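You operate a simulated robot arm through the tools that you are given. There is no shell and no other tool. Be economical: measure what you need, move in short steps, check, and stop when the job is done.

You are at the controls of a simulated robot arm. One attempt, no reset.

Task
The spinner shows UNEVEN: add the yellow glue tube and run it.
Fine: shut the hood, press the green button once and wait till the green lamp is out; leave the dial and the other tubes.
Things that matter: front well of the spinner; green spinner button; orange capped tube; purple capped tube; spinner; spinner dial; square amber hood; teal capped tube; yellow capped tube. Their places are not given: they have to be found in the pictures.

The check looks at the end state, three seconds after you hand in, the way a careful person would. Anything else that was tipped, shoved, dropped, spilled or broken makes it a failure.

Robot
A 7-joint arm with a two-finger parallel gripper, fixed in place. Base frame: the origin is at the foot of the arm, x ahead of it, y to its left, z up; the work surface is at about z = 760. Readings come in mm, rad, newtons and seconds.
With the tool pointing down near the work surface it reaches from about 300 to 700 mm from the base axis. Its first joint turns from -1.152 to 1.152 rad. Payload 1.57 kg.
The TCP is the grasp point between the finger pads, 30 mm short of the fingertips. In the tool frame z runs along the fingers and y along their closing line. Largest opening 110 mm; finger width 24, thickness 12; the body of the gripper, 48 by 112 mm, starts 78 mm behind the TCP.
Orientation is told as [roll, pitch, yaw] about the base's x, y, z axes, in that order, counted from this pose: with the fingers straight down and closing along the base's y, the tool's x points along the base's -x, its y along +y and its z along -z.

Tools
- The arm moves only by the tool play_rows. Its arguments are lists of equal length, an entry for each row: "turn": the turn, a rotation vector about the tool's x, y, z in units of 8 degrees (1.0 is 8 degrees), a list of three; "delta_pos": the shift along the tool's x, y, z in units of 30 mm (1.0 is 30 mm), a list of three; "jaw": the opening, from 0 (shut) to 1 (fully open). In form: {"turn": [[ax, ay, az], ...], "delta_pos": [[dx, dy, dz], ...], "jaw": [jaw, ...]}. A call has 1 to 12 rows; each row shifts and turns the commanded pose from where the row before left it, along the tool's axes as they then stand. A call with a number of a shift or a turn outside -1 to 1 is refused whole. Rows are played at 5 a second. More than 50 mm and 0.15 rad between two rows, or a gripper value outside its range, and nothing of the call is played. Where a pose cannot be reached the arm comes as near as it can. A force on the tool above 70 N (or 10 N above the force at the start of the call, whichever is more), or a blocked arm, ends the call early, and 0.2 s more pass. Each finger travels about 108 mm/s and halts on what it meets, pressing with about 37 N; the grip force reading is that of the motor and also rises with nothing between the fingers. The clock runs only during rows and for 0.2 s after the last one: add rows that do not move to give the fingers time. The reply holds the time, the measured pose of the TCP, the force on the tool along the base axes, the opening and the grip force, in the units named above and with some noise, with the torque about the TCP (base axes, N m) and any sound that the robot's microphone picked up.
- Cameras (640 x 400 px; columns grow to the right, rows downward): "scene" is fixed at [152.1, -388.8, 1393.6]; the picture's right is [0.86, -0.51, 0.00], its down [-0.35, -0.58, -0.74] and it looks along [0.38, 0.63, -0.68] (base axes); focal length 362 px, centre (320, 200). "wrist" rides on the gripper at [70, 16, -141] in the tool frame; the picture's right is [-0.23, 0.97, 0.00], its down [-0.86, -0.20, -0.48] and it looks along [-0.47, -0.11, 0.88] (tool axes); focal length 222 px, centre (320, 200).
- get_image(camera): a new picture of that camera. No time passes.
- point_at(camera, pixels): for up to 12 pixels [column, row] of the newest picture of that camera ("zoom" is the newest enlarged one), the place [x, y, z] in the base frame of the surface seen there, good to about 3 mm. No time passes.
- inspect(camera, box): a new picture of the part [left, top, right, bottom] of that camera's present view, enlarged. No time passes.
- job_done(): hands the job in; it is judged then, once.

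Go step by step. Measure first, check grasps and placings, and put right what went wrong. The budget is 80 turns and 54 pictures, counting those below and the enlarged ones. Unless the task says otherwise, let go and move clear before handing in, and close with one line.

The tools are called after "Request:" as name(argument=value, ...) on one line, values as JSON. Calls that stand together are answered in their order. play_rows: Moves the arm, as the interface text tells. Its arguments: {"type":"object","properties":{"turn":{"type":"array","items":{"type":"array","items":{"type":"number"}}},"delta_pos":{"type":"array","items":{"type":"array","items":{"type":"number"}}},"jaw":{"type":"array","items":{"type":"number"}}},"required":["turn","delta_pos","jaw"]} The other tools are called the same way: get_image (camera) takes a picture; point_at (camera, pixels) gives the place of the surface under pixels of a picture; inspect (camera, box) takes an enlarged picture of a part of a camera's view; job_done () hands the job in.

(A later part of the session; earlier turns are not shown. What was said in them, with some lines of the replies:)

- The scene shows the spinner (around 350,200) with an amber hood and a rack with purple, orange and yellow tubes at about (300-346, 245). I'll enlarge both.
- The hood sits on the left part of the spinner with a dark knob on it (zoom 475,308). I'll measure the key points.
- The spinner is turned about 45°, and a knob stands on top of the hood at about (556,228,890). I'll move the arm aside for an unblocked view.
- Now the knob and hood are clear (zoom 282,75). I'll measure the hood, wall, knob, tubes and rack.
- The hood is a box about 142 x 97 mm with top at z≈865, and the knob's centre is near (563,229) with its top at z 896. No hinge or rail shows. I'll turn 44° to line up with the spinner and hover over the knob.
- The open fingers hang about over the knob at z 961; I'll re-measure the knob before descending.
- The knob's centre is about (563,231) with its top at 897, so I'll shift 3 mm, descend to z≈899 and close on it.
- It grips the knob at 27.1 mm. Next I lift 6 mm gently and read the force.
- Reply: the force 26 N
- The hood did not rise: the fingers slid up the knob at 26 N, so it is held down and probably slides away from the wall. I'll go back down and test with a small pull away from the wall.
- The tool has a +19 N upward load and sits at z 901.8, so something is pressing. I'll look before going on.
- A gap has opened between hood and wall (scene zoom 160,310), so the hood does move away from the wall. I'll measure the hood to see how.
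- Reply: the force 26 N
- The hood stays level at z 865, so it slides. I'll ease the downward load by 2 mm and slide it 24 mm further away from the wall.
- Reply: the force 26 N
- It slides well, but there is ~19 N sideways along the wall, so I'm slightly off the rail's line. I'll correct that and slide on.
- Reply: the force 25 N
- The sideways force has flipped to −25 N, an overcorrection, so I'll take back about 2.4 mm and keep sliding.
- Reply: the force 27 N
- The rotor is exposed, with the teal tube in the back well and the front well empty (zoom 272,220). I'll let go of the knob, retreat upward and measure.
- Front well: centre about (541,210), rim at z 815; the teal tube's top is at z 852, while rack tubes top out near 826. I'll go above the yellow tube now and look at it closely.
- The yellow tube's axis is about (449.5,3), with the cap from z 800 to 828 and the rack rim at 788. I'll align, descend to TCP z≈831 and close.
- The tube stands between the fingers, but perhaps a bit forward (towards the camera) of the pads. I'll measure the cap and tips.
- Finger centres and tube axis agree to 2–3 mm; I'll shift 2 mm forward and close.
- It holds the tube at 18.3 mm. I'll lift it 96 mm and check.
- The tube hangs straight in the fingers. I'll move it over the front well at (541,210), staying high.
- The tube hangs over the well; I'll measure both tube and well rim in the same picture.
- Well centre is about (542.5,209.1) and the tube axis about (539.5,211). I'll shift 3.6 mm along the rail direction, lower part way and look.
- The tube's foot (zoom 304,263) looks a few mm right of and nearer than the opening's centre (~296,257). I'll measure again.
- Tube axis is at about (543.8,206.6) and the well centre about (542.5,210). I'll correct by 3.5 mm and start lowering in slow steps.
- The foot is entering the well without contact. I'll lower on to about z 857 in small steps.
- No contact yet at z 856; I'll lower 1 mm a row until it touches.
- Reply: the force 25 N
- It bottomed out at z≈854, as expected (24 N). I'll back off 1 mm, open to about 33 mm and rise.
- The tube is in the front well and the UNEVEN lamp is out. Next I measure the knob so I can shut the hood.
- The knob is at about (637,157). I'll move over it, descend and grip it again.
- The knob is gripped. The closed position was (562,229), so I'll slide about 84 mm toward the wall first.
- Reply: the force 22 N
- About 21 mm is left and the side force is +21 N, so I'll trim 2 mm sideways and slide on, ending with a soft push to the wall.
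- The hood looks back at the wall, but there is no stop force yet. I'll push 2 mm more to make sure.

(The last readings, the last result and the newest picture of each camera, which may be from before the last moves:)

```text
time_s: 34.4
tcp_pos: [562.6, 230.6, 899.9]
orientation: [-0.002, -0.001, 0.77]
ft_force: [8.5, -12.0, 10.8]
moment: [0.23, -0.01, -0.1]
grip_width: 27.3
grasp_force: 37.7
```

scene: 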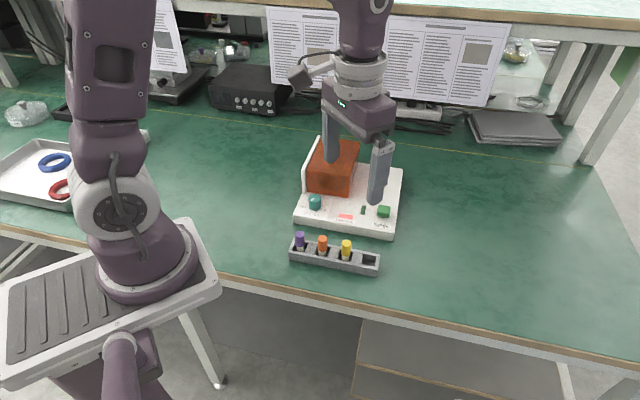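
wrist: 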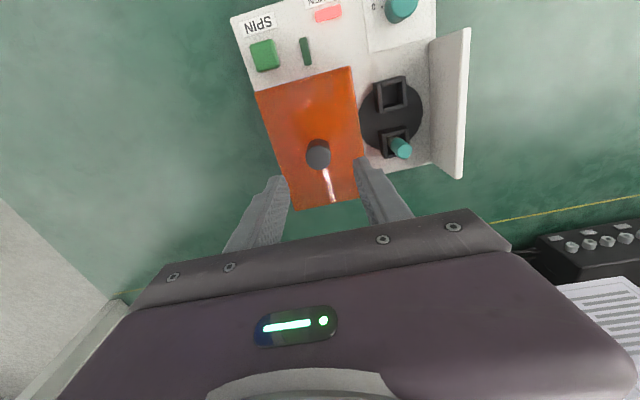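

There's 14 N against the wall stop now, so the hood is shut. I'll release, rise, and move above the green button with the jaw closed.

Request:
play_rows(turn=[[0, 0, 0], [0, 0, 0], [0, 0, 0], [0, 0, 0], [0, 0, 0], [0, 0, 0], [0, 0, 0]], delta_pos=[[0, -0.04, 0], [0, 0, 0], [0, 0, 0], [0, 0, -0.6], [0, 0, -0.7], [0, 0, -0.7], [0, 0, 0]], jaw=[0.1, 0.4, 0.5, 0.5, 0.5, 0.5, 0.5])

Request:
play_rows(turn=[[0, 0, 0], [0, 0, 0], [0, 0, 0], [0, 0, 0], [0, 0, 0], [0, 0, 0]], delta_pos=[[0.6, -0.76, 0], [0.6, -0.76, 0], [0.6, -0.76, 0], [0.6, -0.76, 0], [0.6, -0.76, 0], [0.6, -0.76, 0]], jaw=[0, 0, 0, 0, 0, 0])

Request:
inspect(camera="scene", box=[300, 140, 420, 250])

Request:
inspect(camera="wrist", box=[220, 60, 440, 230])

```text
time_s: 36.0
tcp_pos: [564.2, 232.3, 959.9]
orientation: [0.0, 0.0, 0.77]
ft_force: [0.1, 0.4, -0.3]
moment: [0.0, 0.03, -0.02]
grip_width: 55.3
grasp_force: 0.0
```

```text
time_s: 37.4
tcp_pos: [583.8, 59.8, 961.9]
orientation: [0.0, 0.0, 0.772]
ft_force: [0.0, -0.4, -0.4]
moment: [-0.01, 0.03, -0.02]
grip_width: 0.0
grasp_force: 21.0
```

```text
3.64 times, centred on (360, 195) of scene
```

zoom: 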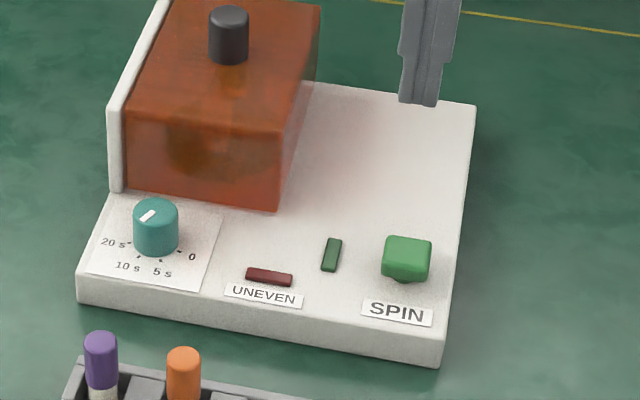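

```text
2.35 times, centred on (330, 145) of wrist
```

zoom: 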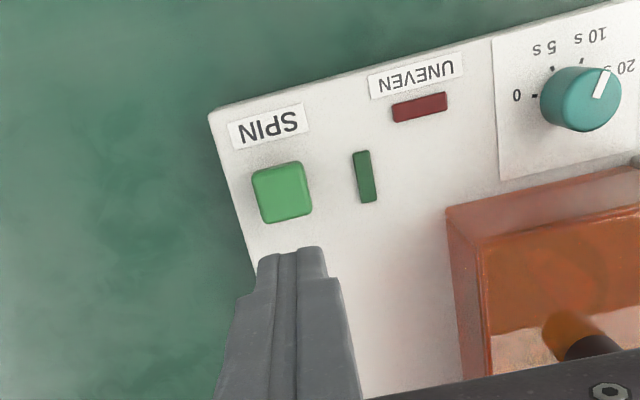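

The hood is shut and the lamp is off. I'll measure the button top (wrist zoom 281,192).

Request:
point_at(camera="zoom", pixels=[[281, 192], [258, 172], [300, 168], [308, 210], [268, 218], [281, 180], [363, 180]])

Request:
inspect(camera="scene", box=[360, 185, 400, 225])

```text
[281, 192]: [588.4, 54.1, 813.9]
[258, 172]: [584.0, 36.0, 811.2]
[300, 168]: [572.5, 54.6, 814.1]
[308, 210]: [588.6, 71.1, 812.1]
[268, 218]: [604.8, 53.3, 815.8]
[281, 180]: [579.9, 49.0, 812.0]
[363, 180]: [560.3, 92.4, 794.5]
```

```text
10.00 times, centred on (380, 205) of scene
```

zoom: 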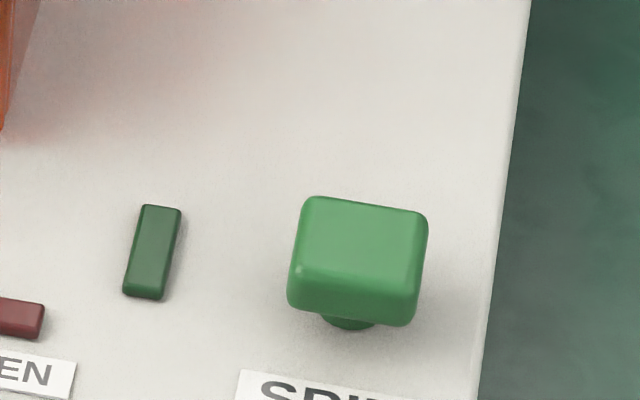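

Button centre is about (587,54) with its top at z 814. I'll lower the closed fingertips to just above it.

Request:
play_rows(turn=[[0, 0, 0], [0, 0, 0], [0, 0, 0], [0, 0, 0], [0, 0, 0], [0, 0, 0]], delta_pos=[[0.06, -0.21, 0.3], [0, 0, 0.9], [0, 0, 0.9], [0, 0, 0.9], [0, 0, 0.7], [0, 0, 0]], jaw=[0, 0, 0, 0, 0, 0])

Request:
inspect(camera="scene", box=[340, 165, 410, 235])

```text
time_s: 38.8
tcp_pos: [582.1, 53.1, 850.0]
orientation: [-0.001, -0.001, 0.771]
ft_force: [-0.2, -0.7, 0.8]
moment: [-0.01, 0.03, -0.01]
grip_width: 0.0
grasp_force: 21.7
```

```text
5.71 times, centred on (375, 200) of scene
```

zoom: 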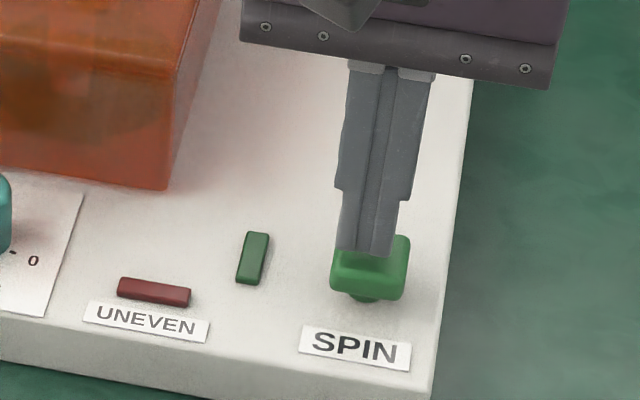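

The tips hover over the button. I'll nudge 3 mm and press slowly.

Request:
play_rows(turn=[[0, 0, 0], [0, 0, 0], [0, 0, 0], [0, 0, 0], [0, 0, 0]], delta_pos=[[-0.06, -0.06, 0], [0, 0, 0.1], [0, 0, 0.1], [0, 0, 0.07], [0, 0, 0.07]], jaw=[0, 0, 0, 0, 0])

Request:
inspect(camera="scene", box=[340, 165, 410, 235])

```text
time_s: 40.0
tcp_pos: [586.5, 52.5, 837.8]
orientation: [0.0, 0.001, 0.772]
ft_force: [-0.6, -1.5, 2.6]
moment: [-0.05, -0.01, 0.0]
grip_width: 0.2
grasp_force: 21.5
```

```text
5.71 times, centred on (375, 200) of scene
```

zoom: 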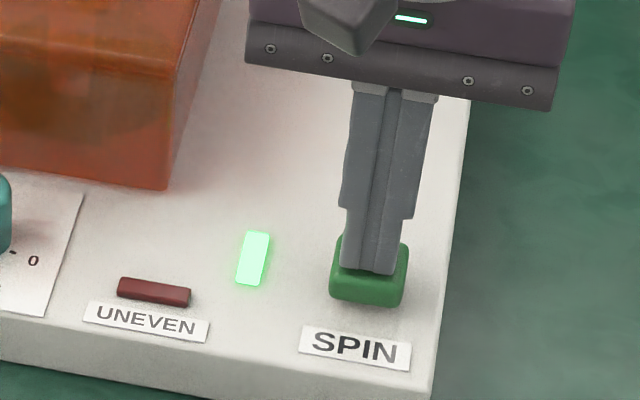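

The green lamp is lit, so the press has taken. I'll release upward and clear.

Request:
play_rows(turn=[[0, 0, 0], [0, 0, 0], [0, 0, 0], [0, 0, 0], [0, 0, 0], [0, 0, 0], [0, 0, 0], [0, 0, 0], [0, 0, 0], [0, 0, 0], [0, 0, 0], [0, 0, 0]], delta_pos=[[0, 0, -0.8], [0, 0, -0.9], [0, 0, -0.9], [0, 0, -0.9], [0, 0, -0.9], [0, 0, 0], [0, 0, 0], [0, 0, 0], [0, 0, 0], [0, 0, 0], [0, 0, 0], [0, 0, 0]], jaw=[0, 0, 0, 0, 0, 0, 0, 0, 0, 0, 0, 0])

Request:
play_rows(turn=[[0, 0, 0], [0, 0, 0], [0, 0, 0], [0, 0, 0], [0, 0, 0], [0, 0, 0], [0, 0, 0], [0, 0, 0], [0, 0, 0], [0, 0, 0], [0, 0, 0], [0, 0, 0]], delta_pos=[[0, 0, 0], [0, 0, 0], [0, 0, 0], [0, 0, 0], [0, 0, 0], [0, 0, 0], [0, 0, 0], [0, 0, 0], [0, 0, 0], [0, 0, 0], [0, 0, 0], [0, 0, 0]], jaw=[0, 0, 0, 0, 0, 0, 0, 0, 0, 0, 0, 0])

Request:
inspect(camera="scene", box=[270, 110, 430, 270])

```text
time_s: 42.6
tcp_pos: [586.6, 55.3, 970.3]
orientation: [-0.001, 0.001, 0.772]
ft_force: [0.4, -0.8, 0.2]
moment: [0.02, 0.03, -0.01]
grip_width: 0.1
grasp_force: 21.2
```

```text
time_s: 45.2
tcp_pos: [586.6, 54.3, 969.5]
orientation: [0.0, 0.001, 0.772]
ft_force: [-1.0, -0.2, -0.9]
moment: [0.0, -0.02, -0.04]
grip_width: 0.0
grasp_force: 21.5
```

```text
2.50 times, centred on (350, 190) of scene
```

zoom: 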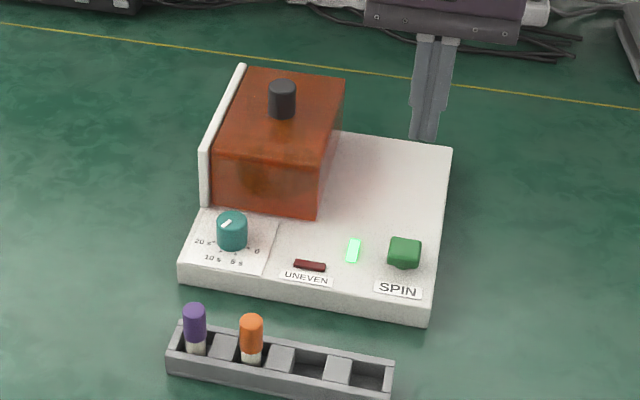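

The lamp (zoom 353,250) is still lit and the dial points near 20 s. I'll wait until about 63 s on the clock.

Request:
play_rows(turn=[[0, 0, 0], [0, 0, 0], [0, 0, 0], [0, 0, 0], [0, 0, 0], [0, 0, 0], [0, 0, 0], [0, 0, 0], [0, 0, 0], [0, 0, 0], [0, 0, 0], [0, 0, 0]], delta_pos=[[0, 0, 0], [0, 0, 0], [0, 0, 0], [0, 0, 0], [0, 0, 0], [0, 0, 0], [0, 0, 0], [0, 0, 0], [0, 0, 0], [0, 0, 0], [0, 0, 0], [0, 0, 0]], jaw=[0, 0, 0, 0, 0, 0, 0, 0, 0, 0, 0, 0])

Request:
play_rows(turn=[[0, 0, 0], [0, 0, 0], [0, 0, 0], [0, 0, 0], [0, 0, 0], [0, 0, 0], [0, 0, 0], [0, 0, 0], [0, 0, 0], [0, 0, 0], [0, 0, 0], [0, 0, 0]], delta_pos=[[0, 0, 0], [0, 0, 0], [0, 0, 0], [0, 0, 0], [0, 0, 0], [0, 0, 0], [0, 0, 0], [0, 0, 0], [0, 0, 0], [0, 0, 0], [0, 0, 0], [0, 0, 0]], jaw=[0, 0, 0, 0, 0, 0, 0, 0, 0, 0, 0, 0])

Request:
play_rows(turn=[[0, 0, 0], [0, 0, 0], [0, 0, 0], [0, 0, 0], [0, 0, 0], [0, 0, 0], [0, 0, 0], [0, 0, 0], [0, 0, 0], [0, 0, 0], [0, 0, 0], [0, 0, 0]], delta_pos=[[0, 0, 0], [0, 0, 0], [0, 0, 0], [0, 0, 0], [0, 0, 0], [0, 0, 0], [0, 0, 0], [0, 0, 0], [0, 0, 0], [0, 0, 0], [0, 0, 0], [0, 0, 0]], jaw=[0, 0, 0, 0, 0, 0, 0, 0, 0, 0, 0, 0])

Request:
play_rows(turn=[[0, 0, 0], [0, 0, 0], [0, 0, 0], [0, 0, 0], [0, 0, 0], [0, 0, 0], [0, 0, 0], [0, 0, 0], [0, 0, 0], [0, 0, 0], [0, 0, 0], [0, 0, 0]], delta_pos=[[0, 0, 0], [0, 0, 0], [0, 0, 0], [0, 0, 0], [0, 0, 0], [0, 0, 0], [0, 0, 0], [0, 0, 0], [0, 0, 0], [0, 0, 0], [0, 0, 0], [0, 0, 0]], jaw=[0, 0, 0, 0, 0, 0, 0, 0, 0, 0, 0, 0])

Request:
play_rows(turn=[[0, 0, 0], [0, 0, 0], [0, 0, 0], [0, 0, 0], [0, 0, 0], [0, 0, 0], [0, 0, 0], [0, 0, 0], [0, 0, 0], [0, 0, 0], [0, 0, 0], [0, 0, 0]], delta_pos=[[0, 0, 0], [0, 0, 0], [0, 0, 0], [0, 0, 0], [0, 0, 0], [0, 0, 0], [0, 0, 0], [0, 0, 0], [0, 0, 0], [0, 0, 0], [0, 0, 0], [0, 0, 0]], jaw=[0, 0, 0, 0, 0, 0, 0, 0, 0, 0, 0, 0])

Request:
play_rows(turn=[[0, 0, 0], [0, 0, 0], [0, 0, 0], [0, 0, 0], [0, 0, 0], [0, 0, 0], [0, 0, 0], [0, 0, 0], [0, 0, 0], [0, 0, 0], [0, 0, 0], [0, 0, 0]], delta_pos=[[0, 0, 0], [0, 0, 0], [0, 0, 0], [0, 0, 0], [0, 0, 0], [0, 0, 0], [0, 0, 0], [0, 0, 0], [0, 0, 0], [0, 0, 0], [0, 0, 0], [0, 0, 0]], jaw=[0, 0, 0, 0, 0, 0, 0, 0, 0, 0, 0, 0])

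Request:
play_rows(turn=[[0, 0, 0], [0, 0, 0], [0, 0, 0], [0, 0, 0], [0, 0, 0], [0, 0, 0], [0, 0, 0], [0, 0, 0], [0, 0, 0], [0, 0, 0], [0, 0, 0], [0, 0, 0]], delta_pos=[[0, 0, 0], [0, 0, 0], [0, 0, 0], [0, 0, 0], [0, 0, 0], [0, 0, 0], [0, 0, 0], [0, 0, 0], [0, 0, 0], [0, 0, 0], [0, 0, 0], [0, 0, 0]], jaw=[0, 0, 0, 0, 0, 0, 0, 0, 0, 0, 0, 0])

Request:
inspect(camera="scene", box=[270, 110, 430, 270])

```text
time_s: 47.8
tcp_pos: [586.6, 53.7, 968.8]
orientation: [0.001, -0.002, 0.772]
ft_force: [-0.6, -0.6, 0.3]
moment: [0.0, 0.0, 0.01]
grip_width: 0.3
grasp_force: 21.7
```

```text
time_s: 50.4
tcp_pos: [586.3, 53.8, 970.1]
orientation: [-0.001, 0.0, 0.77]
ft_force: [-0.5, -0.1, -0.4]
moment: [0.02, -0.04, -0.05]
grip_width: 0.0
grasp_force: 21.3
```

```text
time_s: 53.0
tcp_pos: [586.9, 54.8, 969.8]
orientation: [0.0, 0.001, 0.771]
ft_force: [0.0, 0.5, 0.5]
moment: [0.02, -0.02, 0.0]
grip_width: 0.1
grasp_force: 21.6
```

```text
time_s: 55.6
tcp_pos: [587.5, 53.6, 970.6]
orientation: [0.0, 0.0, 0.772]
ft_force: [0.6, 0.0, 0.4]
moment: [-0.01, 0.01, 0.0]
grip_width: 0.3
grasp_force: 21.3
```

```text
time_s: 58.2
tcp_pos: [587.4, 53.0, 969.4]
orientation: [0.0, 0.0, 0.771]
ft_force: [0.4, -0.4, 0.1]
moment: [0.01, 0.01, -0.02]
grip_width: 0.0
grasp_force: 21.5
```

```text
time_s: 60.8
tcp_pos: [587.3, 54.0, 969.6]
orientation: [0.001, -0.001, 0.771]
ft_force: [-0.7, 0.2, 0.8]
moment: [0.02, 0.04, 0.03]
grip_width: 0.0
grasp_force: 21.0
```

```text
time_s: 63.4
tcp_pos: [587.0, 52.9, 970.4]
orientation: [0.0, 0.0, 0.771]
ft_force: [-0.5, 0.1, -0.8]
moment: [0.01, -0.02, 0.01]
grip_width: 0.4
grasp_force: 21.1
```

```text
2.50 times, centred on (350, 190) of scene
```

zoom: 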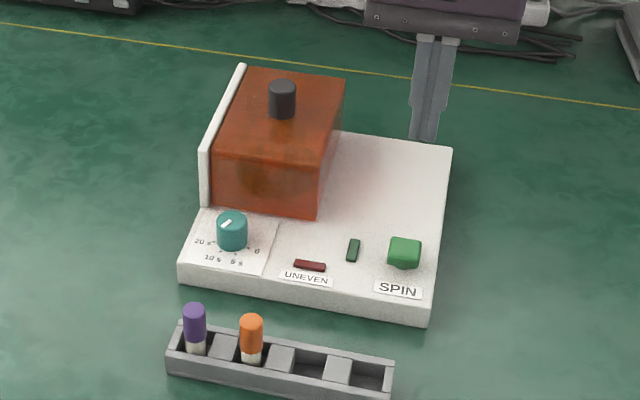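

The green lamp is out (zoom 353,250), UNEVEN is off, the hood is shut, and the dial, other tubes and rack look unchanged. The arm is clear, so I'm handing in.

Request:
job_done()

```text
The job is handed in.
```

The yellow tube is in the front well, the hood is shut, and the spinner ran its full cycle from one press of the green button; the green lamp is out, and the dial and other tubes were left alone.
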